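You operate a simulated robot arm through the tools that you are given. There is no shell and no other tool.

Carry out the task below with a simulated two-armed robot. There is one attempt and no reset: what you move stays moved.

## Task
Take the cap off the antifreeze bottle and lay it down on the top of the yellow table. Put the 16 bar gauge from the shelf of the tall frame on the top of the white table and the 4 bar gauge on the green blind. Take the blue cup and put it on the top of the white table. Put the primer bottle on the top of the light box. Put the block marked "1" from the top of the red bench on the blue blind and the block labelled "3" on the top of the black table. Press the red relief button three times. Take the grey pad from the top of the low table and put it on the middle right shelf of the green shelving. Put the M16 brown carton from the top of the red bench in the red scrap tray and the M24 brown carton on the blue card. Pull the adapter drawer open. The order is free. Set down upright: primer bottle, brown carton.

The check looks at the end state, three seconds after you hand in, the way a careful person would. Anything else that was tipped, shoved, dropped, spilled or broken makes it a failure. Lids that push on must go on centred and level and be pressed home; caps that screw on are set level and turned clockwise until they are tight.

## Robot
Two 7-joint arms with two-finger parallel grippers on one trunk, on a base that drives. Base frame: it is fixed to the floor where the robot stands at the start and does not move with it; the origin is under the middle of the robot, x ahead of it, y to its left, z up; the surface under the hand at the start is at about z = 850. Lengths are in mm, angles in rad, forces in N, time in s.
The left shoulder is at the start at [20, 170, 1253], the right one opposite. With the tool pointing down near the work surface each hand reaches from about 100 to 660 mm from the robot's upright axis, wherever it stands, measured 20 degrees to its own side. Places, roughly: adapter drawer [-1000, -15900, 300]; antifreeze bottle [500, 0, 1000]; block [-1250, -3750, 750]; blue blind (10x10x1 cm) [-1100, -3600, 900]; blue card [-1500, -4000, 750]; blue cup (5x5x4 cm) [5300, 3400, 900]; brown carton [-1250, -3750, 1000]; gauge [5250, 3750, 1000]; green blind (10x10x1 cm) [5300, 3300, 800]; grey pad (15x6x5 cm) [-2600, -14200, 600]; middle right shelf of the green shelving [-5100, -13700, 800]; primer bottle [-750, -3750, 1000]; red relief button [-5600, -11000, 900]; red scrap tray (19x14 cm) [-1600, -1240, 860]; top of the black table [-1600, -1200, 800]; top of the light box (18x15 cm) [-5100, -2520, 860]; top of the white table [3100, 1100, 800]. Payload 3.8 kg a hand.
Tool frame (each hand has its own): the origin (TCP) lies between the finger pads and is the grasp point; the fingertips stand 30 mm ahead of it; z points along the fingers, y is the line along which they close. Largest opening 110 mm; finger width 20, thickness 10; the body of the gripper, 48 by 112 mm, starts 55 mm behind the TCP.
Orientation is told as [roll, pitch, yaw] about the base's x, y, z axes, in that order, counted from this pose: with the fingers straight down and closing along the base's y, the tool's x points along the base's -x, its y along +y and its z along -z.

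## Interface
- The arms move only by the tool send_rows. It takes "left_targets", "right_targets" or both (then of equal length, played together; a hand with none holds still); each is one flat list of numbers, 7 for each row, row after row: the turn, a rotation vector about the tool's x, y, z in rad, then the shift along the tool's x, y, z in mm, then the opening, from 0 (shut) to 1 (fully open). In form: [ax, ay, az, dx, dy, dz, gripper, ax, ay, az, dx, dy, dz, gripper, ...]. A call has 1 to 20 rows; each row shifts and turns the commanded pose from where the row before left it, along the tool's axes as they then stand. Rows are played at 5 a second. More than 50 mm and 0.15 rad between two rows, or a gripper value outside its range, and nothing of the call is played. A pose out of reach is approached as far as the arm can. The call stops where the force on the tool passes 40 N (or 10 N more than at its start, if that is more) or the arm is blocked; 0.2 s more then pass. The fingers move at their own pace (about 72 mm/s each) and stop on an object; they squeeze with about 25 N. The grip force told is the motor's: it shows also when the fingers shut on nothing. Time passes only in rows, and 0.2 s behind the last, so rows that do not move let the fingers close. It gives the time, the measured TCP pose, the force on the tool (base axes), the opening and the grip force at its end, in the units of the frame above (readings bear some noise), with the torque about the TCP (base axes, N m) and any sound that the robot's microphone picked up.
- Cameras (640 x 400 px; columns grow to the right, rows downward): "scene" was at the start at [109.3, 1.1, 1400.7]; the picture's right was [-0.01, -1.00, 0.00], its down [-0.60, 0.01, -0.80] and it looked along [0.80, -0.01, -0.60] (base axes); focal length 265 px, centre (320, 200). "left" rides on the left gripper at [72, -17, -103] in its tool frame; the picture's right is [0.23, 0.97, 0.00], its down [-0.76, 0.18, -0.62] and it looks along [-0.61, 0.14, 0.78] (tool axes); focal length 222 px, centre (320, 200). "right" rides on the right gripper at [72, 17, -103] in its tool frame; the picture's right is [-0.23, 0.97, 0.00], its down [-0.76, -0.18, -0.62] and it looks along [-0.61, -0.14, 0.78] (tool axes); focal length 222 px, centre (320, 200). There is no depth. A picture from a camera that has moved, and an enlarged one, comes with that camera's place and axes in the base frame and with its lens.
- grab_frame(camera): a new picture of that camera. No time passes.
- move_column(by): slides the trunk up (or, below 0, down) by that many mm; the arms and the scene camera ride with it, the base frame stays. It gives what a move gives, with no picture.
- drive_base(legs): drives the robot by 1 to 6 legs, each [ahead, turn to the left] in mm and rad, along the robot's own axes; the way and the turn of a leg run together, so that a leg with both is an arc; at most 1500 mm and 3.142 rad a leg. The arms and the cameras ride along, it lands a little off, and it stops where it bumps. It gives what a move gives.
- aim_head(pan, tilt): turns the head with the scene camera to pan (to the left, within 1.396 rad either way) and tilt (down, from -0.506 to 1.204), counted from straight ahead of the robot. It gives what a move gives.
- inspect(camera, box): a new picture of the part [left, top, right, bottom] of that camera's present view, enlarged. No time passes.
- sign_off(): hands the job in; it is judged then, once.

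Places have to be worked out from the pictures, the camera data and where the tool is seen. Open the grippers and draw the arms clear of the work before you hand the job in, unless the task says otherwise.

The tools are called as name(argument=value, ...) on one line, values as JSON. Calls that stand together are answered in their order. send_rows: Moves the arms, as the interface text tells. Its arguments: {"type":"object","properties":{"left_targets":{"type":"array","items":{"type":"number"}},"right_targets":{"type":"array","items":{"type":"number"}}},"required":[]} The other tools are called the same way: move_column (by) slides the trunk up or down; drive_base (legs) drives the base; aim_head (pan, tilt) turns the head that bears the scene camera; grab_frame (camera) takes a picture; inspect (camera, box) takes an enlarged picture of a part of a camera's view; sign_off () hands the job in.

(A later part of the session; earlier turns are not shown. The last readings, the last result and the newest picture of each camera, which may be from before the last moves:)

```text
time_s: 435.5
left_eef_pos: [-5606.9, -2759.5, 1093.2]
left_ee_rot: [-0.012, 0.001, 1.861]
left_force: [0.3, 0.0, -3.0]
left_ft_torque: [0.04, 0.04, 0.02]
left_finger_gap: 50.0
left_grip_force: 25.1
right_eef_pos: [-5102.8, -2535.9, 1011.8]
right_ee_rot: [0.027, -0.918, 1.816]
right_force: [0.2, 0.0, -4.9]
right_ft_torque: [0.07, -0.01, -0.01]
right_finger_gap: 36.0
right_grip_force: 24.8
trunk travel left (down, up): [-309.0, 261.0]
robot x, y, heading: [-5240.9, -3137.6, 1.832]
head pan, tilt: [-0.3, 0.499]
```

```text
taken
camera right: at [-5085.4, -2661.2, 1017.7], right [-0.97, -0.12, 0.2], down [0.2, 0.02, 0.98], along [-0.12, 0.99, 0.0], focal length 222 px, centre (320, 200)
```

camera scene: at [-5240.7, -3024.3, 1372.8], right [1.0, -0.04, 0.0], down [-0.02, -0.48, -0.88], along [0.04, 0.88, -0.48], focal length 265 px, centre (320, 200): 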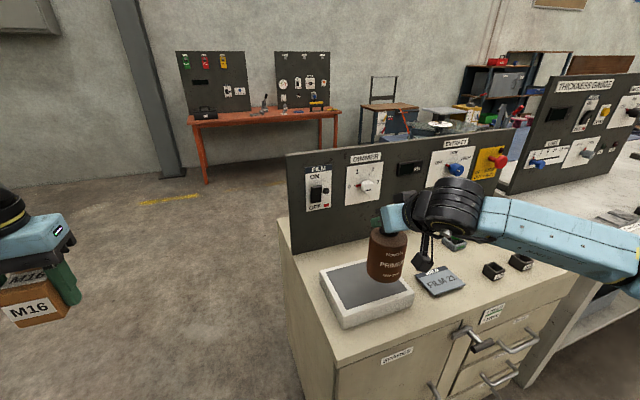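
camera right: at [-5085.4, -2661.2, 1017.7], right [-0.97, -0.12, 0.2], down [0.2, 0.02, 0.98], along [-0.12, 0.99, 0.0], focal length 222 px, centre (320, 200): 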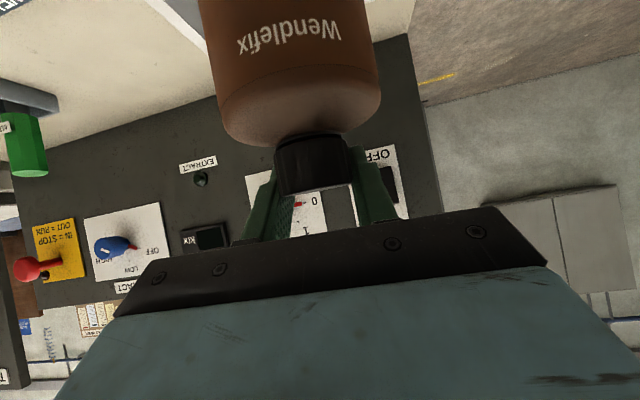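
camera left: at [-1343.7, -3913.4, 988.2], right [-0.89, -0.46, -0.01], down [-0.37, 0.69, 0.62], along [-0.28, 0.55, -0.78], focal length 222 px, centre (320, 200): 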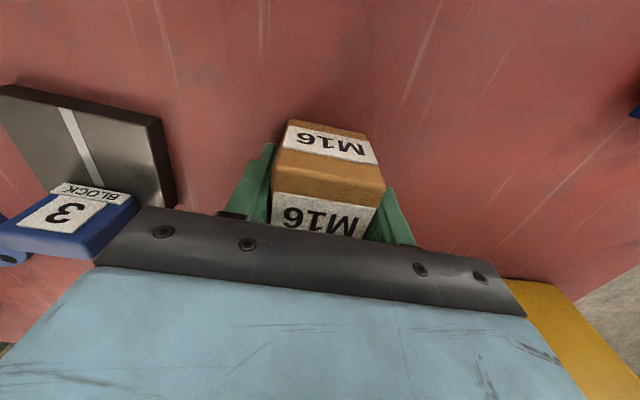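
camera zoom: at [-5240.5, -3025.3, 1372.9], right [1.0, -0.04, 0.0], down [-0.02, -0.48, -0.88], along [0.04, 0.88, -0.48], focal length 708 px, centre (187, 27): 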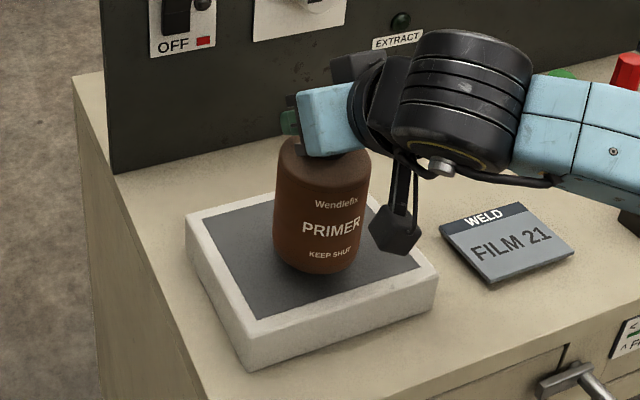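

The bottle has only slipped ~6 mm down in the grip and is upright, base ≈13 mm above the box. I nudge forward 6 mm and lower in small steps.

send_rows(right_targets=[0, 0, 0, 1.8, 0, 5.1, 0.15, 0, 0, 0, 1.8, 0, 5.1, 0.15, 0, 0, 0, 0, 0, 0, 0.15])

send_rows(right_targets=[0, 0, 0, 1.6, 0, 1.2, 0.15, 0, 0, 0, 0, 0, 0, 0.15])

send_rows(right_targets=[0, 0, 0, 1.6, 0, 1.2, 0.15, 0, 0, 0, 0, 0, 0, 0.15])

inspect(camera="scene", box=[310, 200, 430, 320])

```text
time_s: 436.3
left_eef_pos: [-5608.3, -2759.9, 1093.2]
left_ee_rot: [-0.012, 0.003, 1.861]
left_force: [-0.4, 0.2, -2.9]
left_ft_torque: [0.03, -0.01, 0.0]
left_finger_gap: 50.0
left_grip_force: 25.3
right_eef_pos: [-5104.9, -2530.3, 1003.7]
right_ee_rot: [0.027, -0.918, 1.816]
right_force: [-0.6, 0.2, -5.1]
right_ft_torque: [0.06, 0.02, 0.01]
right_finger_gap: 35.9
right_grip_force: 24.8
trunk travel left (down, up): [-309.0, 261.0]
robot x, y, heading: [-5238.4, -3136.7, 1.831]
head pan, tilt: [-0.3, 0.499]
```

```text
time_s: 436.9
left_eef_pos: [-5606.9, -2758.8, 1093.5]
left_ee_rot: [-0.011, 0.002, 1.861]
left_force: [-0.2, -1.0, -3.2]
left_ft_torque: [-0.02, 0.03, 0.01]
left_finger_gap: 49.8
left_grip_force: 24.7
right_eef_pos: [-5104.9, -2529.8, 1001.2]
right_ee_rot: [0.028, -0.918, 1.816]
right_force: [0.0, 0.4, -3.8]
right_ft_torque: [0.1, 0.01, -0.03]
right_finger_gap: 36.1
right_grip_force: 24.6
trunk travel left (down, up): [-309.0, 261.0]
robot x, y, heading: [-5239.0, -3138.9, 1.826]
head pan, tilt: [-0.3, 0.499]
```

```text
time_s: 437.5
left_eef_pos: [-5608.1, -2759.9, 1092.2]
left_ee_rot: [-0.013, 0.002, 1.86]
left_force: [-0.8, -0.8, -3.0]
left_ft_torque: [0.0, -0.02, -0.02]
left_finger_gap: 49.9
left_grip_force: 24.4
right_eef_pos: [-5105.3, -2529.3, 1000.0]
right_ee_rot: [0.028, -0.918, 1.817]
right_force: [-1.0, 0.3, -4.7]
right_ft_torque: [0.04, -0.01, 0.03]
right_finger_gap: 36.3
right_grip_force: 25.4
trunk travel left (down, up): [-309.0, 261.0]
robot x, y, heading: [-5239.0, -3140.8, 1.828]
head pan, tilt: [-0.3, 0.499]
```

```text
3.33 times, centred on (370, 260) of scene
camera zoom: at [-5240.4, -3025.3, 1372.9], right [1.0, -0.04, 0.0], down [-0.02, -0.48, -0.88], along [0.04, 0.88, -0.48], focal length 885 px, centre (153, 0)
```

zoom: 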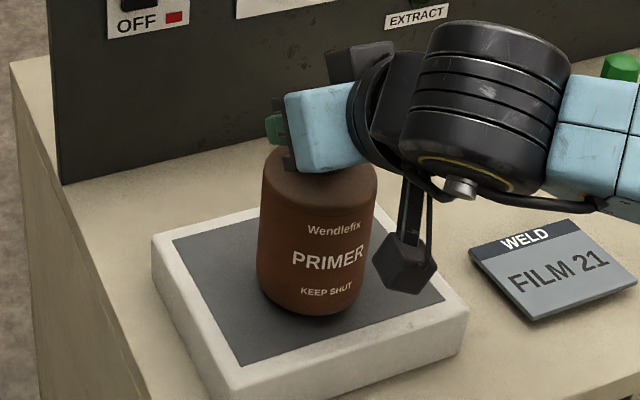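

Nearly down and well centred. I continue in small steps.

send_rows(right_targets=[0, 0, 0, 1.6, 0, 1.2, 0.15, 0, 0, 0, 0, 0, 0, 0.15])

send_rows(right_targets=[0, 0, 0, 1.6, 0, 1.2, 0.15, 0, 0, 0, 0, 0, 0, 0.15])

send_rows(right_targets=[0, 0, 0, 1.6, 0, 1.2, 0.15, 0, 0, 0, 0, 0, 0, 0.15])

```text
time_s: 438.1
left_eef_pos: [-5607.0, -2759.0, 1092.5]
left_ee_rot: [-0.014, 0.003, 1.86]
left_force: [0.7, 0.3, -3.1]
left_ft_torque: [0.03, -0.02, 0.0]
left_finger_gap: 49.8
left_grip_force: 24.8
right_eef_pos: [-5104.5, -2530.7, 998.0]
right_ee_rot: [0.028, -0.919, 1.815]
right_force: [-0.3, -0.1, -4.0]
right_ft_torque: [0.05, 0.03, 0.0]
right_finger_gap: 36.2
right_grip_force: 25.4
trunk travel left (down, up): [-309.0, 261.0]
robot x, y, heading: [-5236.3, -3140.4, 1.826]
head pan, tilt: [-0.3, 0.499]
```

```text
time_s: 438.7
left_eef_pos: [-5607.2, -2760.1, 1093.2]
left_ee_rot: [-0.011, 0.002, 1.86]
left_force: [0.3, -0.3, -2.6]
left_ft_torque: [0.0, 0.03, -0.02]
left_finger_gap: 49.9
left_grip_force: 24.4
right_eef_pos: [-5104.3, -2531.2, 996.5]
right_ee_rot: [0.027, -0.918, 1.816]
right_force: [-0.6, 0.6, -4.3]
right_ft_torque: [0.06, 0.01, 0.03]
right_finger_gap: 36.0
right_grip_force: 24.7
trunk travel left (down, up): [-309.0, 261.0]
robot x, y, heading: [-5242.1, -3143.2, 1.832]
head pan, tilt: [-0.3, 0.499]
```

```text
time_s: 439.3
left_eef_pos: [-5607.7, -2759.7, 1093.3]
left_ee_rot: [-0.013, 0.003, 1.86]
left_force: [0.5, 0.1, -2.9]
left_ft_torque: [-0.02, -0.01, 0.0]
left_finger_gap: 49.7
left_grip_force: 25.0
right_eef_pos: [-5105.2, -2529.4, 993.7]
right_ee_rot: [0.027, -0.918, 1.815]
right_force: [0.2, 0.2, -4.5]
right_ft_torque: [0.05, 0.02, 0.04]
right_finger_gap: 36.1
right_grip_force: 25.3
trunk travel left (down, up): [-309.0, 261.0]
robot x, y, heading: [-5238.5, -3138.5, 1.83]
head pan, tilt: [-0.3, 0.499]
```

Still hanging; a few more steps.

send_rows(right_targets=[0, 0, 0, 1.6, 0, 1.2, 0.15, 0, 0, 0, 1.6, 0, 1.2, 0.15, 0, 0, 0, 0, 0, 0, 0.15])

send_rows(right_targets=[0, 0, 0, 1.6, 0, 1.2, 0.15, 0, 0, 0, 0, 0, 0, 0.15])

inspect(camera="scene", box=[310, 200, 430, 320])

```text
time_s: 440.1
left_eef_pos: [-5608.9, -2760.0, 1093.0]
left_ee_rot: [-0.012, 0.002, 1.861]
left_force: [-0.1, 0.8, -3.3]
left_ft_torque: [0.02, 0.02, 0.0]
left_finger_gap: 50.1
left_grip_force: 24.9
right_eef_pos: [-5105.7, -2529.8, 991.0]
right_ee_rot: [0.027, -0.918, 1.814]
right_force: [-0.4, -0.5, -3.9]
right_ft_torque: [0.03, -0.01, -0.01]
right_finger_gap: 35.8
right_grip_force: 25.2
trunk travel left (down, up): [-309.0, 261.0]
robot x, y, heading: [-5240.2, -3142.9, 1.831]
head pan, tilt: [-0.3, 0.499]
```

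```text
time_s: 440.7
left_eef_pos: [-5608.0, -2760.4, 1092.9]
left_ee_rot: [-0.012, -0.001, 1.859]
left_force: [0.5, 0.5, -1.8]
left_ft_torque: [-0.02, -0.01, -0.03]
left_finger_gap: 49.7
left_grip_force: 25.3
right_eef_pos: [-5104.2, -2529.8, 987.8]
right_ee_rot: [0.029, -0.92, 1.815]
right_force: [0.5, -0.7, 0.8]
right_ft_torque: [0.11, -0.06, -0.01]
right_finger_gap: 36.3
right_grip_force: 25.8
trunk travel left (down, up): [-309.0, 261.0]
robot x, y, heading: [-5241.0, -3137.6, 1.828]
head pan, tilt: [-0.3, 0.499]
```

```text
3.33 times, centred on (370, 260) of scene
camera zoom: at [-5240.6, -3026.0, 1373.0], right [1.0, -0.04, 0.0], down [-0.02, -0.48, -0.88], along [0.04, 0.88, -0.48], focal length 885 px, centre (153, 0)
```

zoom: 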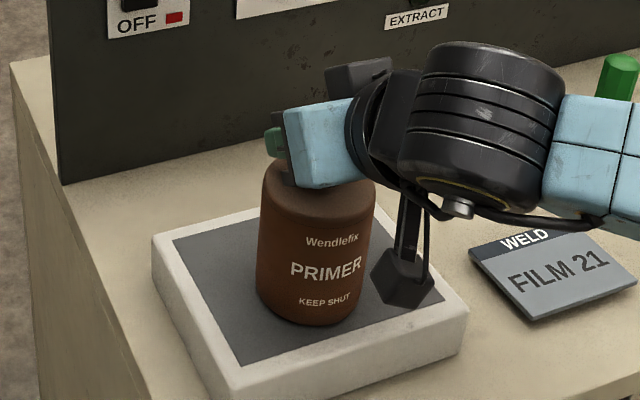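

The base has touched and is well centred. One more millimetre, then release and back out.

send_rows(right_targets=[0, 0, 0, 0.8, 0, 0.6, 0.15, 0, 0, 0, 0, 0, 0, 0.15, 0, 0, 0, 0, 0, 0, 0.4, 0, 0, 0, 0, 0, 0, 0.6, 0, 0, 0, 0, 0, 0, 0.7, 0, 0, 0, 0, 0, 0, 0.7])

inspect(camera="scene", box=[310, 200, 430, 320])

grab_frame(camera="right")

```text
time_s: 442.1
left_eef_pos: [-5608.0, -2759.3, 1093.8]
left_ee_rot: [-0.014, 0.001, 1.86]
left_force: [-0.3, -0.1, -2.5]
left_ft_torque: [0.02, -0.01, 0.01]
left_finger_gap: 49.9
left_grip_force: 25.1
right_eef_pos: [-5104.1, -2530.2, 987.2]
right_ee_rot: [0.025, -0.918, 1.815]
right_force: [0.2, 0.8, 0.2]
right_ft_torque: [-0.02, 0.01, -0.01]
right_finger_gap: 76.9
right_grip_force: 0.1
trunk travel left (down, up): [-309.0, 261.0]
robot x, y, heading: [-5239.9, -3140.4, 1.829]
head pan, tilt: [-0.3, 0.499]
```

```text
3.33 times, centred on (370, 260) of scene
camera zoom: at [-5240.5, -3025.7, 1373.0], right [1.0, -0.04, 0.0], down [-0.02, -0.48, -0.88], along [0.04, 0.88, -0.48], focal length 885 px, centre (153, 0)
```

zoom: 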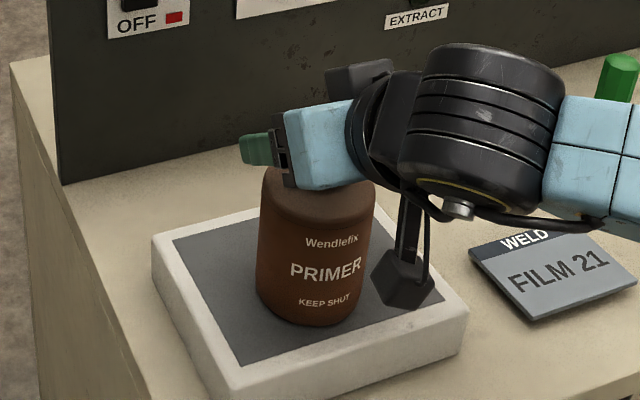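

```text
taken
camera right: at [-5086.4, -2655.4, 992.2], right [-0.97, -0.12, 0.2], down [0.2, 0.02, 0.98], along [-0.12, 0.99, 0.01], focal length 222 px, centre (320, 200)
```

right: 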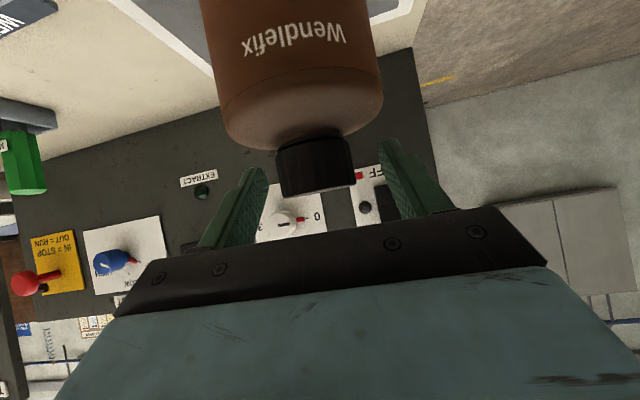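

The primer stands upright on the light box. I retreat along the hand axis and back the base off.

send_rows(right_targets=[0, 0, 0, -6, 0, -10, 0.8, 0, 0, 0, -6, 0, -25, 0.8, 0, 0, 0, 0, 0, -40, 0.8, 0, 0, 0, 0, 0, -40, 0.8, 0, 0, 0, 0, 0, 0, 0.8])

drive_base(legs=[[-350, 0]])

inspect(camera="scene", box=[270, 160, 430, 290])

aim_head(pan=-1.3, tilt=0.35)

grab_frame(camera="scene")

```text
time_s: 443.3
left_eef_pos: [-5607.5, -2758.2, 1093.6]
left_ee_rot: [-0.012, 0.002, 1.86]
left_force: [-0.3, -0.6, -3.0]
left_ft_torque: [0.01, -0.01, -0.02]
left_finger_gap: 50.0
left_grip_force: 24.9
right_eef_pos: [-5082.3, -2612.3, 1067.2]
right_ee_rot: [0.028, -0.918, 1.814]
right_force: [0.5, 0.0, 0.1]
right_ft_torque: [-0.01, 0.04, 0.01]
right_finger_gap: 88.1
right_grip_force: 0.0
trunk travel left (down, up): [-309.0, 261.0]
robot x, y, heading: [-5240.1, -3142.0, 1.83]
head pan, tilt: [-0.3, 0.499]
```

```text
time_s: 445.6
left_eef_pos: [-5518.9, -3099.4, 1093.5]
left_ee_rot: [-0.013, -0.001, 1.864]
left_force: [-0.1, -0.2, -3.2]
left_ft_torque: [0.04, -0.01, 0.06]
left_finger_gap: 49.6
left_grip_force: 24.8
right_eef_pos: [-4995.5, -2948.8, 1066.2]
right_ee_rot: [0.024, -0.917, 1.82]
right_force: [0.2, -0.7, -0.5]
right_ft_torque: [0.01, -0.02, 0.02]
right_finger_gap: 88.0
right_grip_force: 0.0
trunk travel left (down, up): [-309.0, 261.0]
robot x, y, heading: [-5151.2, -3479.5, 1.832]
head pan, tilt: [-0.3, 0.499]
```

```text
3.08 times, centred on (350, 225) of scene
camera zoom: at [-5150.9, -3363.9, 1373.0], right [1.0, -0.04, 0.0], down [-0.02, -0.48, -0.88], along [0.03, 0.88, -0.48], focal length 817 px, centre (228, 123)
```

zoom: 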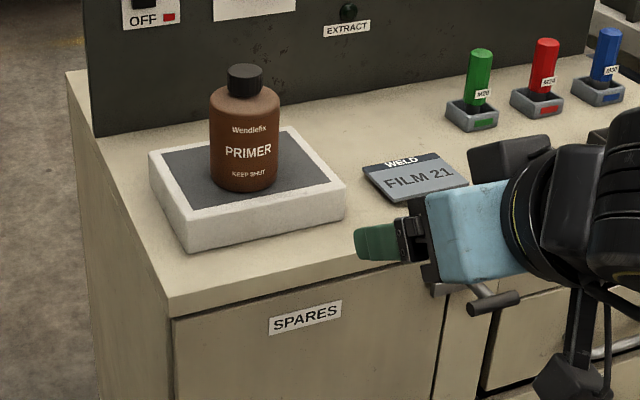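

```text
time_s: 446.9
left_eef_pos: [-5518.6, -3099.6, 1093.5]
left_ee_rot: [-0.012, 0.002, 1.865]
left_force: [0.3, 0.0, -3.5]
left_ft_torque: [0.02, 0.01, 0.03]
left_finger_gap: 49.7
left_grip_force: 25.5
right_eef_pos: [-4994.2, -2947.5, 1067.2]
right_ee_rot: [0.027, -0.918, 1.82]
right_force: [0.0, 0.6, -1.0]
right_ft_torque: [0.03, 0.01, 0.02]
right_finger_gap: 87.8
right_grip_force: 0.1
trunk travel left (down, up): [-309.0, 261.0]
robot x, y, heading: [-5151.1, -3473.5, 1.839]
head pan, tilt: [-1.3, 0.351]
```

```text
taken
camera scene: at [-5074.4, -3406.7, 1386.7], right [0.51, -0.86, 0.0], down [-0.3, -0.18, -0.94], along [0.81, 0.48, -0.34], focal length 265 px, centre (320, 200)
```

scene: 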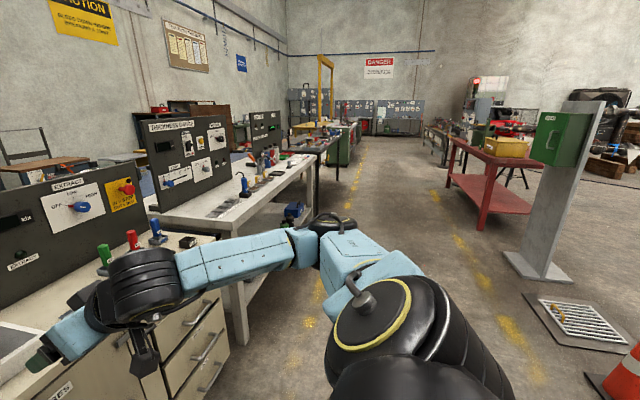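

The primer stands safely. Next I drive along the aisle to the black table with M16.

drive_base(legs=[[0, -1.574], [1500, 0], [1500, 0], [750, 0], [0, 1.58]])

aim_head(pan=0.0, tilt=0.5)

grab_frame(camera="scene")

```text
time_s: 472.8
left_eef_pos: [-1793.5, -2214.9, 1093.0]
left_ee_rot: [-0.014, 0.002, 1.774]
left_force: [-0.6, 0.5, -3.1]
left_ft_torque: [0.0, 0.0, -0.01]
left_finger_gap: 49.8
left_grip_force: 25.1
right_eef_pos: [-1257.5, -2112.8, 1065.9]
right_ee_rot: [0.026, -0.918, 1.729]
right_force: [0.9, -0.8, 0.0]
right_ft_torque: [-0.04, 0.02, -0.02]
right_finger_gap: 88.2
right_grip_force: 0.1
trunk travel left (down, up): [-309.0, 261.0]
robot x, y, heading: [-1461.1, -2624.2, 1.741]
head pan, tilt: [-1.3, 0.351]
```

```text
time_s: 474.2
left_eef_pos: [-1793.2, -2214.8, 1093.4]
left_ee_rot: [-0.013, 0.002, 1.773]
left_force: [-0.5, 0.1, -2.8]
left_ft_torque: [-0.03, 0.01, -0.01]
left_finger_gap: 49.9
left_grip_force: 25.3
right_eef_pos: [-1258.4, -2112.4, 1067.2]
right_ee_rot: [0.028, -0.918, 1.731]
right_force: [-0.3, -0.4, 0.1]
right_ft_torque: [-0.05, 0.04, -0.02]
right_finger_gap: 88.0
right_grip_force: 0.1
trunk travel left (down, up): [-309.0, 261.0]
robot x, y, heading: [-1463.8, -2622.0, 1.743]
head pan, tilt: [0.0, 0.499]
```

```text
taken
camera scene: at [-1478.2, -2512.5, 1373.0], right [0.99, 0.17, 0.0], down [0.08, -0.47, -0.88], along [-0.15, 0.87, -0.48], focal length 265 px, centre (320, 200)
```

scene: 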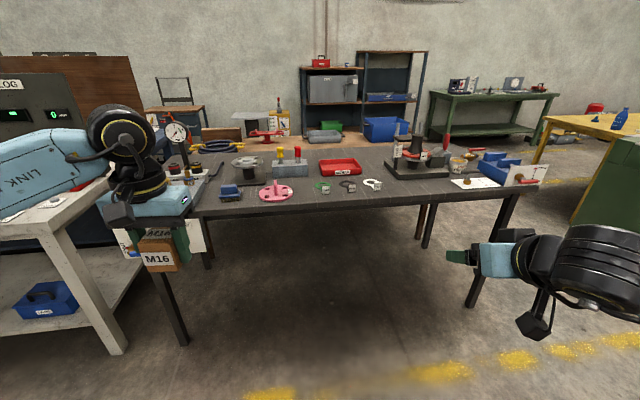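

The tray is about 400 mm in from the table's edge, so the carton must be regripped with a tilted hand. I move right so that the tray is ahead of the left arm, and approach.

drive_base(legs=[[0, -1.46], [590, 0], [0, 1.575], [420, 0]])

aim_head(pan=0.25, tilt=0.6)

grab_frame(camera="scene")

```text
time_s: 487.2
left_eef_pos: [-1391.1, -1690.2, 1093.9]
left_ee_rot: [-0.011, 0.001, 1.9]
left_force: [-0.1, 0.3, -3.2]
left_ft_torque: [-0.04, -0.02, 0.0]
left_finger_gap: 49.7
left_grip_force: 24.6
right_eef_pos: [-871.9, -1520.6, 1065.0]
right_ee_rot: [0.027, -0.918, 1.857]
right_force: [-0.3, -0.3, -0.7]
right_ft_torque: [-0.01, 0.02, 0.01]
right_finger_gap: 88.1
right_grip_force: 0.1
trunk travel left (down, up): [-309.0, 261.0]
robot x, y, heading: [-1008.6, -2059.9, 1.868]
head pan, tilt: [0.0, 0.499]
```

```text
time_s: 487.9
left_eef_pos: [-1390.6, -1689.9, 1093.5]
left_ee_rot: [-0.012, 0.002, 1.901]
left_force: [0.4, 0.6, -3.0]
left_ft_torque: [0.0, -0.03, 0.0]
left_finger_gap: 50.1
left_grip_force: 24.4
right_eef_pos: [-871.9, -1520.8, 1065.4]
right_ee_rot: [0.029, -0.918, 1.857]
right_force: [0.1, -0.1, 0.4]
right_ft_torque: [-0.01, -0.01, 0.05]
right_finger_gap: 88.2
right_grip_force: 0.1
trunk travel left (down, up): [-309.0, 261.0]
robot x, y, heading: [-1008.8, -2054.2, 1.867]
head pan, tilt: [0.25, 0.6]
```

```text
taken
camera scene: at [-1059.0, -1957.1, 1363.9], right [0.85, 0.52, 0.0], down [0.29, -0.48, -0.83], along [-0.43, 0.7, -0.56], focal length 265 px, centre (320, 200)
```

scene: 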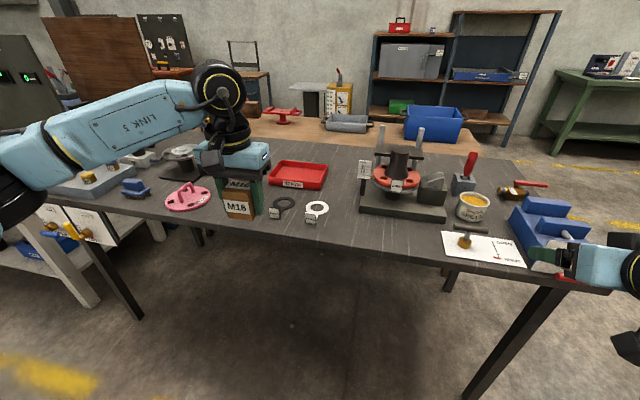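

The tray is about 326 mm in from the edge. I angle left and drive closer so that it comes straight ahead of the left shoulder.

drive_base(legs=[[0, 0.39], [330, 0], [0, -0.4]])

grab_frame(camera="scene")

grab_frame(camera="left")

```text
time_s: 491.1
left_eef_pos: [-1680.4, -1637.9, 1092.7]
left_ee_rot: [-0.011, 0.004, 2.284]
left_force: [0.0, 0.6, -2.0]
left_ft_torque: [-0.02, -0.03, 0.02]
left_finger_gap: 49.9
left_grip_force: 24.8
right_eef_pos: [-1259.8, -1288.4, 1065.9]
right_ee_rot: [0.027, -0.909, 2.234]
right_force: [-0.1, -1.2, 0.6]
right_ft_torque: [0.03, -0.04, -0.04]
right_finger_gap: 87.6
right_grip_force: 0.1
trunk travel left (down, up): [-309.0, 261.0]
robot x, y, heading: [-1190.7, -1829.5, 2.251]
head pan, tilt: [0.25, 0.6]
stopped in leg 2: the force on the tool passed its limit at 95 N (the readings are from after the stop); the commanded pose is now the measured one
```

```text
taken
camera scene: at [-1272.6, -1760.4, 1363.9], right [0.6, 0.8, 0.0], down [0.45, -0.34, -0.83], along [-0.66, 0.49, -0.56], focal length 265 px, centre (320, 200)
```

scene: 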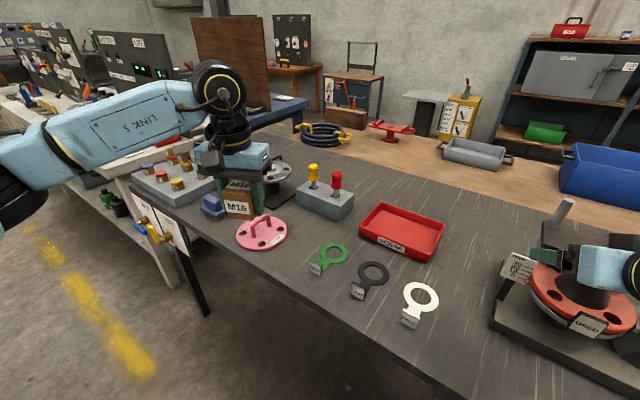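

```text
taken
camera left: at [-1620.6, -1681.2, 1196.3], right [-0.59, -0.81, -0.01], down [-0.64, 0.46, 0.62], along [-0.5, 0.37, -0.79], focal length 222 px, centre (320, 200)
```

left: 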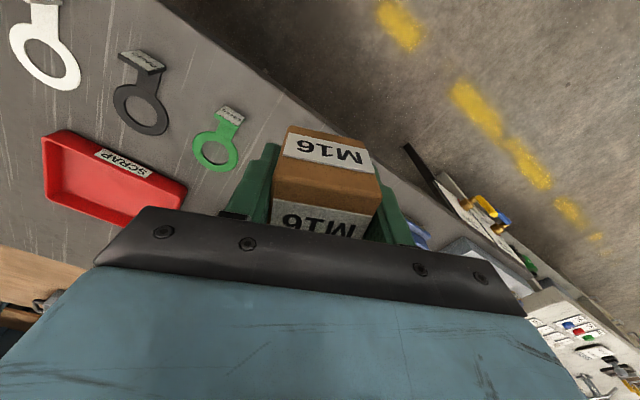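

The right hand bumped the press. I check it with the right camera and zoom.

grab_frame(camera="right")

aim_head(pan=-0.4, tilt=0.6)

grab_frame(camera="scene")

```text
taken
camera right: at [-1192.9, -1396.1, 1071.6], right [-0.84, -0.5, 0.19], down [0.16, 0.1, 0.98], along [-0.52, 0.86, 0.0], focal length 222 px, centre (320, 200)
```

right: 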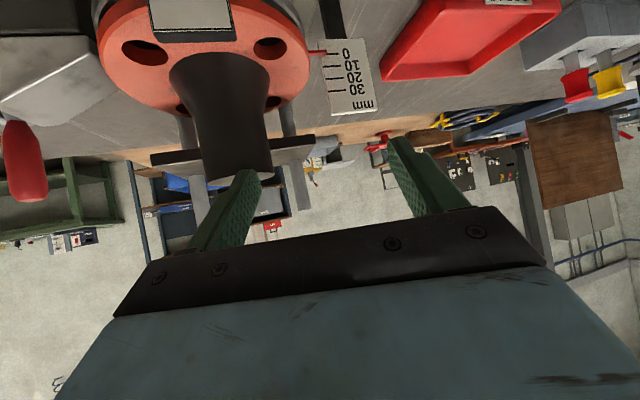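

```text
time_s: 492.1
left_eef_pos: [-1680.0, -1636.3, 1091.7]
left_ee_rot: [-0.011, 0.003, 2.284]
left_force: [0.1, 0.4, -3.4]
left_ft_torque: [0.0, 0.0, 0.04]
left_finger_gap: 49.9
left_grip_force: 25.6
right_eef_pos: [-1261.0, -1287.4, 1065.6]
right_ee_rot: [0.027, -0.909, 2.235]
right_force: [0.6, -2.2, 0.4]
right_ft_torque: [-0.01, -0.04, -0.1]
right_finger_gap: 87.7
right_grip_force: 0.1
trunk travel left (down, up): [-309.0, 261.0]
robot x, y, heading: [-1190.1, -1830.8, 2.256]
head pan, tilt: [-0.4, 0.6]
```

```text
taken
camera scene: at [-1226.3, -1728.4, 1363.9], right [0.96, 0.28, 0.0], down [0.16, -0.54, -0.83], along [-0.23, 0.79, -0.56], focal length 265 px, centre (320, 200)
```

scene: 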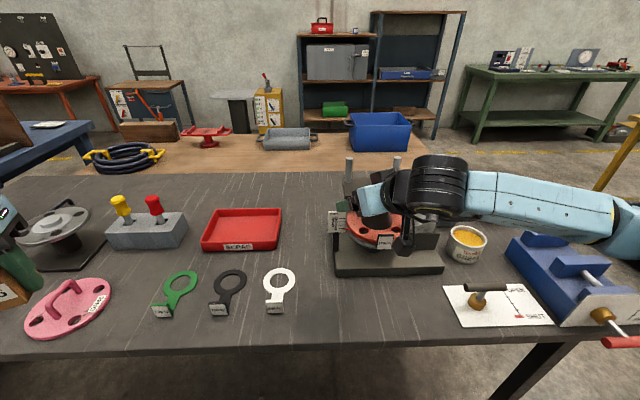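

The press looks undisturbed (it stands square with the table). I withdraw the right hand upward and back, then reverse the base.

send_rows(right_targets=[0, 0, 0, -10, 0, -25, 0.8, 0, 0, 0, -15, 0, -35, 0.8, 0, 0, 0, -15, 0, -35, 0.8, 0, 0, 0, 0, 0, 0, 0.8])

drive_base(legs=[[-200, 0]])

aim_head(pan=-0.3, tilt=0.6)

grab_frame(camera="scene")

```text
time_s: 493.1
left_eef_pos: [-1680.8, -1636.4, 1091.8]
left_ee_rot: [-0.011, 0.002, 2.284]
left_force: [0.7, 0.0, -3.1]
left_ft_torque: [-0.01, -0.02, -0.03]
left_finger_gap: 49.9
left_grip_force: 25.4
right_eef_pos: [-1226.7, -1328.1, 1156.3]
right_ee_rot: [0.023, -0.908, 2.232]
right_force: [0.0, -0.4, 0.3]
right_ft_torque: [0.0, -0.01, -0.02]
right_finger_gap: 87.9
right_grip_force: 0.0
trunk travel left (down, up): [-309.0, 261.0]
robot x, y, heading: [-1188.8, -1832.6, 2.25]
head pan, tilt: [-0.4, 0.6]
```

```text
time_s: 494.7
left_eef_pos: [-1553.5, -1793.6, 1093.1]
left_ee_rot: [-0.01, 0.001, 2.285]
left_force: [0.8, 1.2, -2.9]
left_ft_torque: [0.03, -0.02, 0.0]
left_finger_gap: 49.6
left_grip_force: 25.1
right_eef_pos: [-1098.3, -1485.6, 1156.1]
right_ee_rot: [0.028, -0.91, 2.234]
right_force: [0.2, -0.4, 0.6]
right_ft_torque: [-0.03, -0.01, -0.02]
right_finger_gap: 88.0
right_grip_force: 0.1
trunk travel left (down, up): [-309.0, 261.0]
robot x, y, heading: [-1063.2, -1984.8, 2.253]
head pan, tilt: [-0.4, 0.6]
```

```text
time_s: 495.4
left_eef_pos: [-1553.2, -1792.3, 1091.9]
left_ee_rot: [-0.013, 0.004, 2.284]
left_force: [0.6, 0.2, -2.7]
left_ft_torque: [-0.01, 0.01, 0.02]
left_finger_gap: 49.9
left_grip_force: 24.6
right_eef_pos: [-1099.7, -1484.8, 1155.3]
right_ee_rot: [0.026, -0.908, 2.234]
right_force: [-0.1, 0.8, -0.6]
right_ft_torque: [-0.01, 0.03, -0.01]
right_finger_gap: 88.2
right_grip_force: 0.1
trunk travel left (down, up): [-309.0, 261.0]
robot x, y, heading: [-1067.1, -1984.9, 2.253]
head pan, tilt: [-0.3, 0.6]
```

```text
taken
camera scene: at [-1107.8, -1887.5, 1363.9], right [0.93, 0.37, 0.0], down [0.21, -0.52, -0.82], along [-0.31, 0.77, -0.57], focal length 265 px, centre (320, 200)
```

scene: 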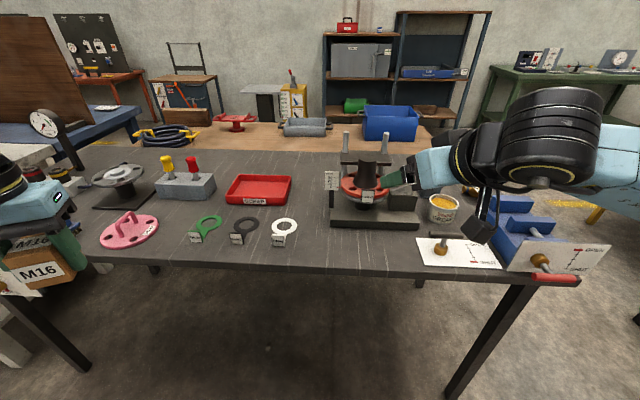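

I tuck the right hand into a vertical pose near the body, then drive to the stand in front of the tray.

send_rows(right_targets=[0, 0.15, 0, 0, 0, -8, 0.8, 0, 0.15, 0, 0, 0, -8, 0.8, 0, 0.15, 0, 0, 0, -8, 0.8, 0, 0.15, 0, 0, 0, 0, 0.8, 0, 0.15, 0, 0, 0, 0, 0.8, 0, 0.15, 0, 0, 0, 0, 0.8, 0, 0, 0, 35, 0, 0, 0.8, 0, 0, 0, 35, 0, 0, 0.8, 0, 0, 0, 35, 0, 0, 0.8, 0, 0, 0, 35, 0, 0, 0.8, 0, 0, 0, 0, 0, 0, 0.8])

drive_base(legs=[[0, 0.086], [249, 0], [0, -0.479]])

aim_head(pan=0.3, tilt=0.7)

grab_frame(camera="scene")

grab_frame(camera="left")

```text
time_s: 497.8
left_eef_pos: [-1554.7, -1791.4, 1091.7]
left_ee_rot: [-0.013, 0.002, 2.284]
left_force: [-0.8, 0.1, -3.1]
left_ft_torque: [-0.02, 0.01, -0.02]
left_finger_gap: 50.0
left_grip_force: 24.9
right_eef_pos: [-1001.6, -1606.9, 1170.5]
right_ee_rot: [0.016, -0.009, 2.255]
right_force: [0.9, -0.6, 0.2]
right_ft_torque: [-0.02, -0.01, -0.03]
right_finger_gap: 88.2
right_grip_force: 0.1
trunk travel left (down, up): [-309.0, 261.0]
robot x, y, heading: [-1061.3, -1986.1, 2.253]
head pan, tilt: [-0.3, 0.6]
```

```text
time_s: 501.4
left_eef_pos: [-1611.2, -1439.1, 1092.9]
left_ee_rot: [-0.011, 0.002, 1.886]
left_force: [0.3, -0.5, -2.7]
left_ft_torque: [0.01, -0.06, -0.01]
left_finger_gap: 50.1
left_grip_force: 25.1
right_eef_pos: [-1029.4, -1481.8, 1170.6]
right_ee_rot: [0.014, -0.008, 1.856]
right_force: [0.6, -0.9, -0.1]
right_ft_torque: [-0.02, 0.02, 0.0]
right_finger_gap: 87.8
right_grip_force: 0.1
trunk travel left (down, up): [-309.0, 261.0]
robot x, y, heading: [-1235.1, -1812.1, 1.853]
head pan, tilt: [-0.3, 0.6]
```

```text
time_s: 502.4
left_eef_pos: [-1611.7, -1439.1, 1091.2]
left_ee_rot: [-0.012, 0.002, 1.886]
left_force: [-0.4, 0.4, -2.9]
left_ft_torque: [-0.02, -0.02, 0.01]
left_finger_gap: 49.6
left_grip_force: 25.2
right_eef_pos: [-1029.9, -1480.2, 1171.2]
right_ee_rot: [0.015, -0.007, 1.856]
right_force: [-0.4, -0.1, -1.1]
right_ft_torque: [0.0, -0.01, 0.02]
right_finger_gap: 88.1
right_grip_force: 0.0
trunk travel left (down, up): [-309.0, 261.0]
robot x, y, heading: [-1231.7, -1809.8, 1.852]
head pan, tilt: [0.3, 0.7]
```

```text
taken
camera scene: at [-1285.9, -1716.3, 1355.3], right [0.83, 0.55, 0.0], down [0.35, -0.54, -0.76], along [-0.42, 0.64, -0.64], focal length 265 px, centre (320, 200)
```

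scene: 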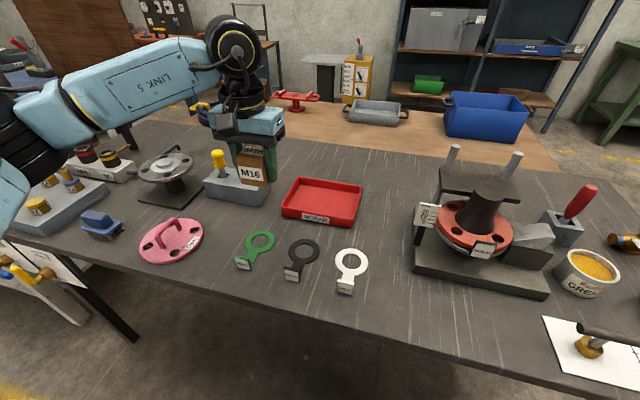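

```text
taken
camera left: at [-1573.4, -1503.8, 1196.6], right [-0.85, -0.52, -0.01], down [-0.41, 0.67, 0.62], along [-0.31, 0.53, -0.79], focal length 222 px, centre (320, 200)
```

left: 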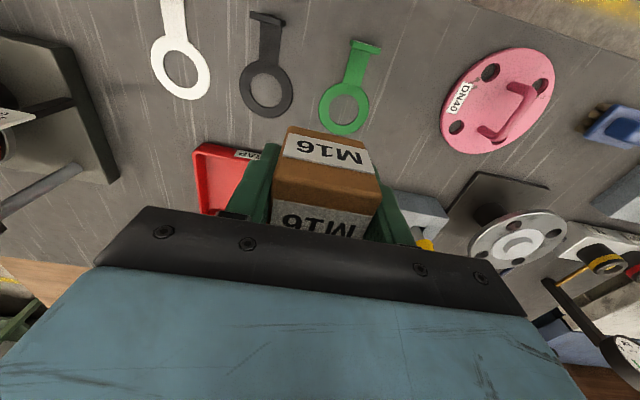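

The tray's centre is at [−1606, −1201], R≈(690, 189). I drive 25 mm closer and extend the left hand to see how far it reaches.

drive_base(legs=[[28, 0]])

send_rows(left_targets=[0, 0, 0, -33.9, -15.5, 0, 0.3, 0, 0, 0, -33.9, -15.5, 0, 0.3, 0, 0, 0, -33.9, -15.5, 0, 0.3, 0, 0, 0, -33.9, -15.5, 0, 0.3, 0, 0, -0.05, -33.9, -15.5, 0, 0.3, 0, 0, 0, 0, 0, 0, 0.3])

grab_frame(camera="left")

grab_frame(camera="scene")

```text
time_s: 503.3
left_eef_pos: [-1621.2, -1411.2, 1092.1]
left_ee_rot: [-0.013, 0.002, 1.887]
left_force: [-0.3, -0.1, -3.3]
left_ft_torque: [-0.08, -0.02, -0.02]
left_finger_gap: 50.1
left_grip_force: 25.4
right_eef_pos: [-1036.4, -1452.9, 1170.3]
right_ee_rot: [0.016, -0.01, 1.858]
right_force: [0.6, 0.7, -0.5]
right_ft_torque: [-0.02, -0.05, 0.03]
right_finger_gap: 87.7
right_grip_force: 0.2
trunk travel left (down, up): [-309.0, 261.0]
robot x, y, heading: [-1242.3, -1777.0, 1.854]
head pan, tilt: [0.3, 0.7]
```

```text
time_s: 504.7
left_eef_pos: [-1600.7, -1225.3, 1090.1]
left_ee_rot: [-0.014, 0.002, 1.938]
left_force: [0.5, -0.1, -4.0]
left_ft_torque: [0.04, -0.02, -0.04]
left_finger_gap: 49.7
left_grip_force: 24.6
right_eef_pos: [-1038.0, -1456.1, 1170.5]
right_ee_rot: [0.012, -0.009, 1.858]
right_force: [-0.7, -0.2, 0.8]
right_ft_torque: [0.02, 0.01, 0.01]
right_finger_gap: 88.1
right_grip_force: 0.1
trunk travel left (down, up): [-309.0, 261.0]
robot x, y, heading: [-1243.6, -1782.1, 1.853]
head pan, tilt: [0.3, 0.7]
```

```text
taken
camera left: at [-1560.1, -1289.2, 1195.1], right [-0.83, -0.56, -0.01], down [-0.45, 0.65, 0.62], along [-0.34, 0.52, -0.79], focal length 222 px, centre (320, 200)
```

left: 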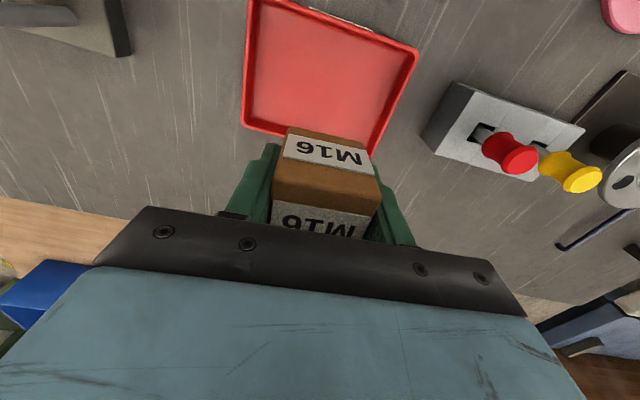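

```text
taken
camera scene: at [-1296.0, -1690.7, 1355.2], right [0.83, 0.55, 0.0], down [0.36, -0.54, -0.76], along [-0.42, 0.64, -0.64], focal length 265 px, centre (320, 200)
```

scene: 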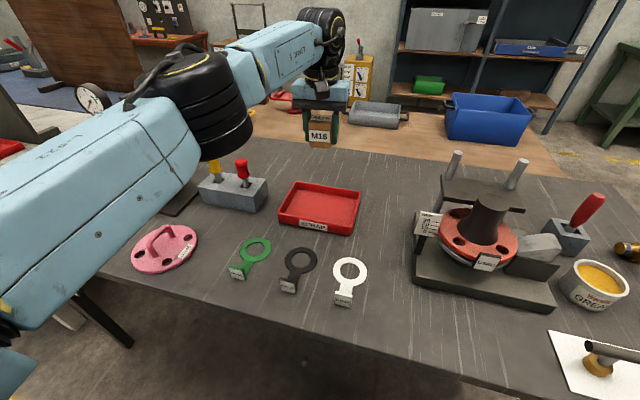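

The carton hangs right above the tray. I lower it with the arm.

send_rows(left_targets=[0, 0, 0, 0, 0, 30, 0.3, 0, 0, 0, 0, 0, 30, 0.3, 0, 0, 0, 0, 0, 30, 0.3, 0, 0, 0, 0, 0, 30, 0.3, 0, 0, 0, 0, 0, 30, 0.3, 0, 0, 0, 0, 0, 0, 0.3])

grab_frame(camera="left")

grab_frame(camera="scene")

```text
time_s: 506.1
left_eef_pos: [-1596.9, -1227.6, 941.9]
left_ee_rot: [-0.014, 0.004, 1.937]
left_force: [0.0, 0.3, -2.7]
left_ft_torque: [-0.04, 0.0, 0.01]
left_finger_gap: 50.0
left_grip_force: 24.5
right_eef_pos: [-1038.5, -1455.9, 1169.4]
right_ee_rot: [0.017, -0.007, 1.858]
right_force: [0.0, -0.2, 0.5]
right_ft_torque: [-0.01, 0.0, -0.01]
right_finger_gap: 88.0
right_grip_force: 0.1
trunk travel left (down, up): [-309.0, 261.0]
robot x, y, heading: [-1244.4, -1780.3, 1.858]
head pan, tilt: [0.3, 0.7]
```

```text
taken
camera left: at [-1555.0, -1290.1, 1045.7], right [-0.83, -0.56, -0.01], down [-0.45, 0.65, 0.62], along [-0.34, 0.52, -0.79], focal length 222 px, centre (320, 200)
```

left: 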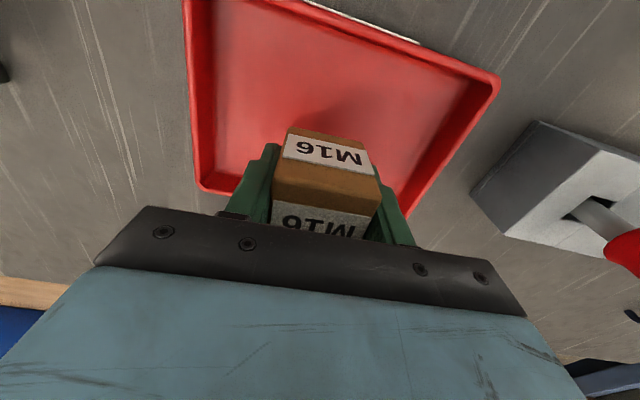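

```text
taken
camera scene: at [-1293.7, -1690.0, 1355.3], right [0.83, 0.55, 0.0], down [0.36, -0.54, -0.76], along [-0.42, 0.64, -0.64], focal length 265 px, centre (320, 200)
```

scene: 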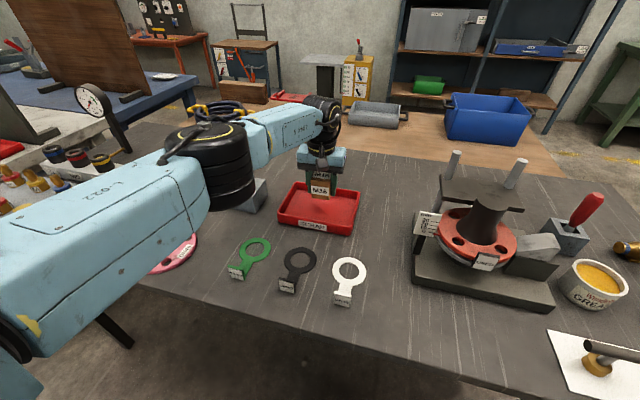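

Good: it will land inside the tray. I shift back 10 mm and lower further.

send_rows(left_targets=[0, 0, 0, 5, 0, 20, 0.3, 0, 0, 0, 5, 0, 20, 0.3, 0, 0, 0, 0, 0, 15, 0.3, 0, 0, 0, 0, 0, 0, 0.3])

grab_frame(camera="left")

```text
time_s: 507.1
left_eef_pos: [-1591.6, -1236.7, 890.1]
left_ee_rot: [-0.013, 0.0, 1.937]
left_force: [-0.7, -1.0, 13.2]
left_ft_torque: [-0.42, 0.3, -0.04]
left_finger_gap: 50.2
left_grip_force: 24.6
right_eef_pos: [-1036.9, -1457.6, 1171.4]
right_ee_rot: [0.015, -0.009, 1.857]
right_force: [1.4, 0.2, 0.1]
right_ft_torque: [0.03, 0.03, -0.03]
right_finger_gap: 87.8
right_grip_force: 0.1
trunk travel left (down, up): [-309.0, 261.0]
robot x, y, heading: [-1244.4, -1781.7, 1.859]
head pan, tilt: [0.3, 0.7]
```

```text
taken
camera left: at [-1550.8, -1299.1, 994.1], right [-0.83, -0.56, -0.01], down [-0.45, 0.64, 0.62], along [-0.34, 0.52, -0.78], focal length 222 px, centre (320, 200)
```

left: 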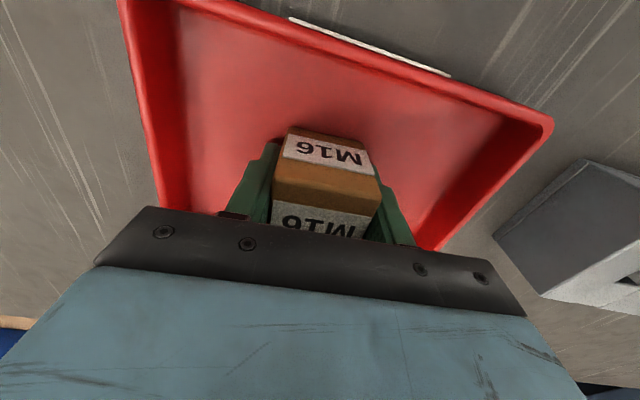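

M16 touches the tray floor. I release and lift straight up.

send_rows(left_targets=[0, 0, 0, 0, 0, -1, 0.3, 0, 0, 0, 0, 0, 0, 0.5, 0, 0, 0, 0, 0, 0, 0.65, 0, 0, 0, 0, 0, 0, 0.65, 0, 0, 0, 0, 0, -25, 0.65, 0, 0, 0, 0, 0, -35, 0.65, 0, 0, 0, 0, 0, -35, 0.65, 0, 0, 0, 0, 0, -35, 0.65, 0, 0, 0, 0, 0, -35, 0.65, 0, 0, 0, 0, 0, -35, 0.65])

grab_frame(camera="left")

inspect(camera="scene", box=[240, 150, 400, 260])

```text
time_s: 509.3
left_eef_pos: [-1593.1, -1238.5, 1087.9]
left_ee_rot: [-0.01, 0.003, 1.934]
left_force: [-0.4, 1.2, 0.3]
left_ft_torque: [0.04, 0.03, 0.01]
left_finger_gap: 71.1
left_grip_force: 0.1
right_eef_pos: [-1036.9, -1454.9, 1170.1]
right_ee_rot: [0.017, -0.011, 1.857]
right_force: [1.1, -0.1, -0.1]
right_ft_torque: [0.01, 0.04, -0.01]
right_finger_gap: 87.9
right_grip_force: 0.1
trunk travel left (down, up): [-309.0, 261.0]
robot x, y, heading: [-1246.3, -1782.5, 1.85]
head pan, tilt: [0.3, 0.7]
```

```text
taken
camera left: at [-1551.9, -1299.9, 1193.7], right [-0.83, -0.56, -0.01], down [-0.45, 0.65, 0.62], along [-0.34, 0.52, -0.79], focal length 222 px, centre (320, 200)
```

left: 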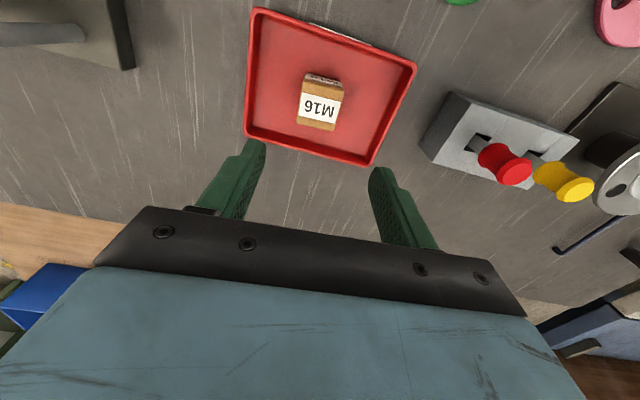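

```text
3.64 times, centred on (320, 205) of scene
camera zoom: at [-1293.0, -1690.3, 1355.3], right [0.83, 0.55, 0.0], down [0.35, -0.54, -0.77], along [-0.42, 0.64, -0.64], focal length 965 px, centre (320, 182)
```

zoom: 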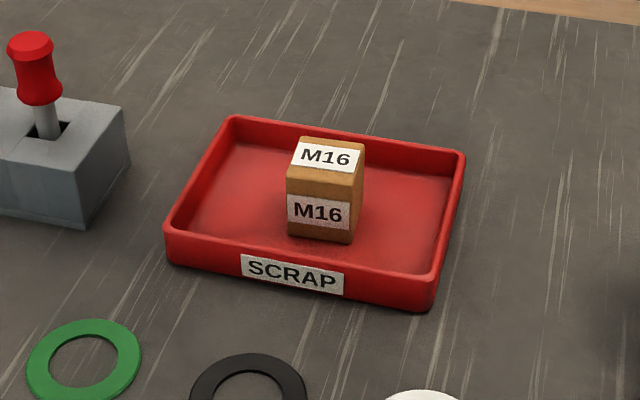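

M16 stands upright in the red scrap tray. I retract the left hand, back off and drive round to the back of the red bench again.

send_rows(left_targets=[0, 0, 0, 40, 15, -10, 0.8, 0, 0, 0, 40, 15, -10, 0.8, 0, 0, 0, 40, 15, -10, 0.8, 0, 0, 0, 40, 15, -10, 0.8, 0, 0, 0, 40, 15, -10, 0.8, 0, 0, 0, 0, 0, 0, 0.8])

drive_base(legs=[[-400, 0], [0, 1.705], [1500, 0], [1500, 0], [250, 0], [0, 1.155]])

aim_head(pan=0.3, tilt=0.4)

grab_frame(camera="scene")

```text
time_s: 510.7
left_eef_pos: [-1594.8, -1449.7, 1139.5]
left_ee_rot: [-0.012, 0.003, 1.937]
left_force: [0.2, -0.6, -1.0]
left_ft_torque: [-0.02, 0.02, -0.02]
left_finger_gap: 87.7
left_grip_force: 0.0
right_eef_pos: [-1037.6, -1454.0, 1170.6]
right_ee_rot: [0.016, -0.009, 1.857]
right_force: [0.2, 0.3, 0.5]
right_ft_torque: [-0.02, -0.01, 0.01]
right_finger_gap: 88.3
right_grip_force: 0.1
trunk travel left (down, up): [-309.0, 261.0]
robot x, y, heading: [-1245.0, -1786.8, 1.857]
head pan, tilt: [0.3, 0.7]
```

```text
time_s: 535.6
left_eef_pos: [-3898.5, -3831.7, 1138.0]
left_ee_rot: [-0.012, 0.005, -1.489]
left_force: [-0.3, 0.7, 0.3]
left_ft_torque: [0.02, 0.03, -0.01]
left_finger_gap: 88.1
left_grip_force: 0.0
right_eef_pos: [-4430.7, -3669.2, 1170.0]
right_ee_rot: [0.016, -0.008, -1.57]
right_force: [-0.5, -0.8, -0.6]
right_ft_torque: [0.02, -0.02, -0.03]
right_finger_gap: 88.2
right_grip_force: 0.1
trunk travel left (down, up): [-309.0, 261.0]
robot x, y, heading: [-4145.4, -3411.0, -1.574]
head pan, tilt: [0.3, 0.7]
```

```text
time_s: 536.5
left_eef_pos: [-3897.8, -3831.7, 1138.5]
left_ee_rot: [-0.012, 0.005, -1.492]
left_force: [0.0, 0.1, -0.3]
left_ft_torque: [0.0, 0.01, 0.02]
left_finger_gap: 88.0
left_grip_force: 0.2
right_eef_pos: [-4430.0, -3669.2, 1170.5]
right_ee_rot: [0.015, -0.008, -1.571]
right_force: [-0.2, -0.7, 0.1]
right_ft_torque: [0.01, 0.02, 0.02]
right_finger_gap: 88.1
right_grip_force: 0.0
trunk travel left (down, up): [-309.0, 261.0]
robot x, y, heading: [-4140.5, -3412.3, -1.572]
head pan, tilt: [0.3, 0.4]
```

```text
taken
camera scene: at [-4112.6, -3520.5, 1382.1], right [-0.96, -0.29, 0.0], down [-0.11, 0.37, -0.92], along [0.27, -0.88, -0.39], focal length 265 px, centre (320, 200)
```

scene: 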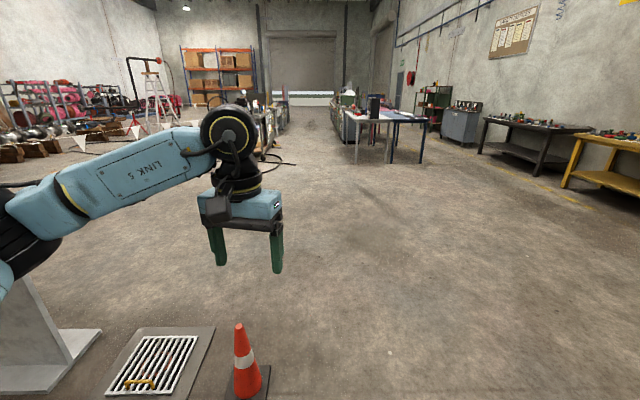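

Clear. I continue around behind the bench.

drive_base(legs=[[1440, 0], [0, 1.6], [1500, 0], [1500, 0], [190, 0], [0, 1.79]])

grab_frame(camera="scene")

```text
time_s: 567.0
left_eef_pos: [-1260.3, -4476.4, 1138.2]
left_ee_rot: [-0.012, 0.004, 1.89]
left_force: [-0.1, 0.7, -0.2]
left_ft_torque: [0.02, -0.04, 0.01]
left_finger_gap: 87.9
left_grip_force: 0.0
right_eef_pos: [-703.7, -4506.7, 1170.1]
right_ee_rot: [0.016, -0.009, 1.811]
right_force: [-0.2, 0.7, 0.0]
right_ft_torque: [0.01, 0.02, -0.01]
right_finger_gap: 87.9
right_grip_force: 0.1
trunk travel left (down, up): [-309.0, 261.0]
robot x, y, heading: [-924.8, -4823.9, 1.806]
head pan, tilt: [0.3, 0.4]
```

```text
taken
camera scene: at [-975.2, -4723.0, 1382.1], right [0.86, 0.51, 0.0], down [0.2, -0.33, -0.92], along [-0.47, 0.79, -0.39], focal length 265 px, centre (320, 200)
```

scene: 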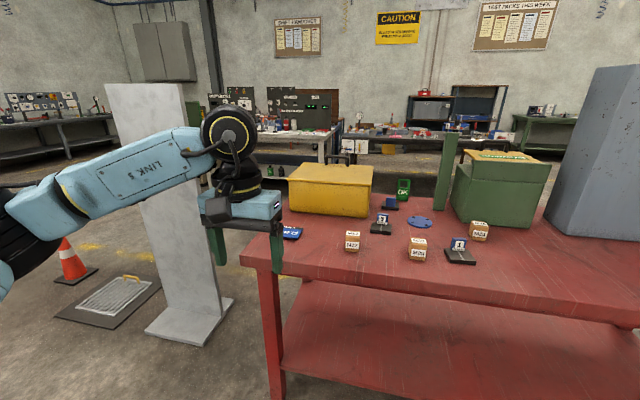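

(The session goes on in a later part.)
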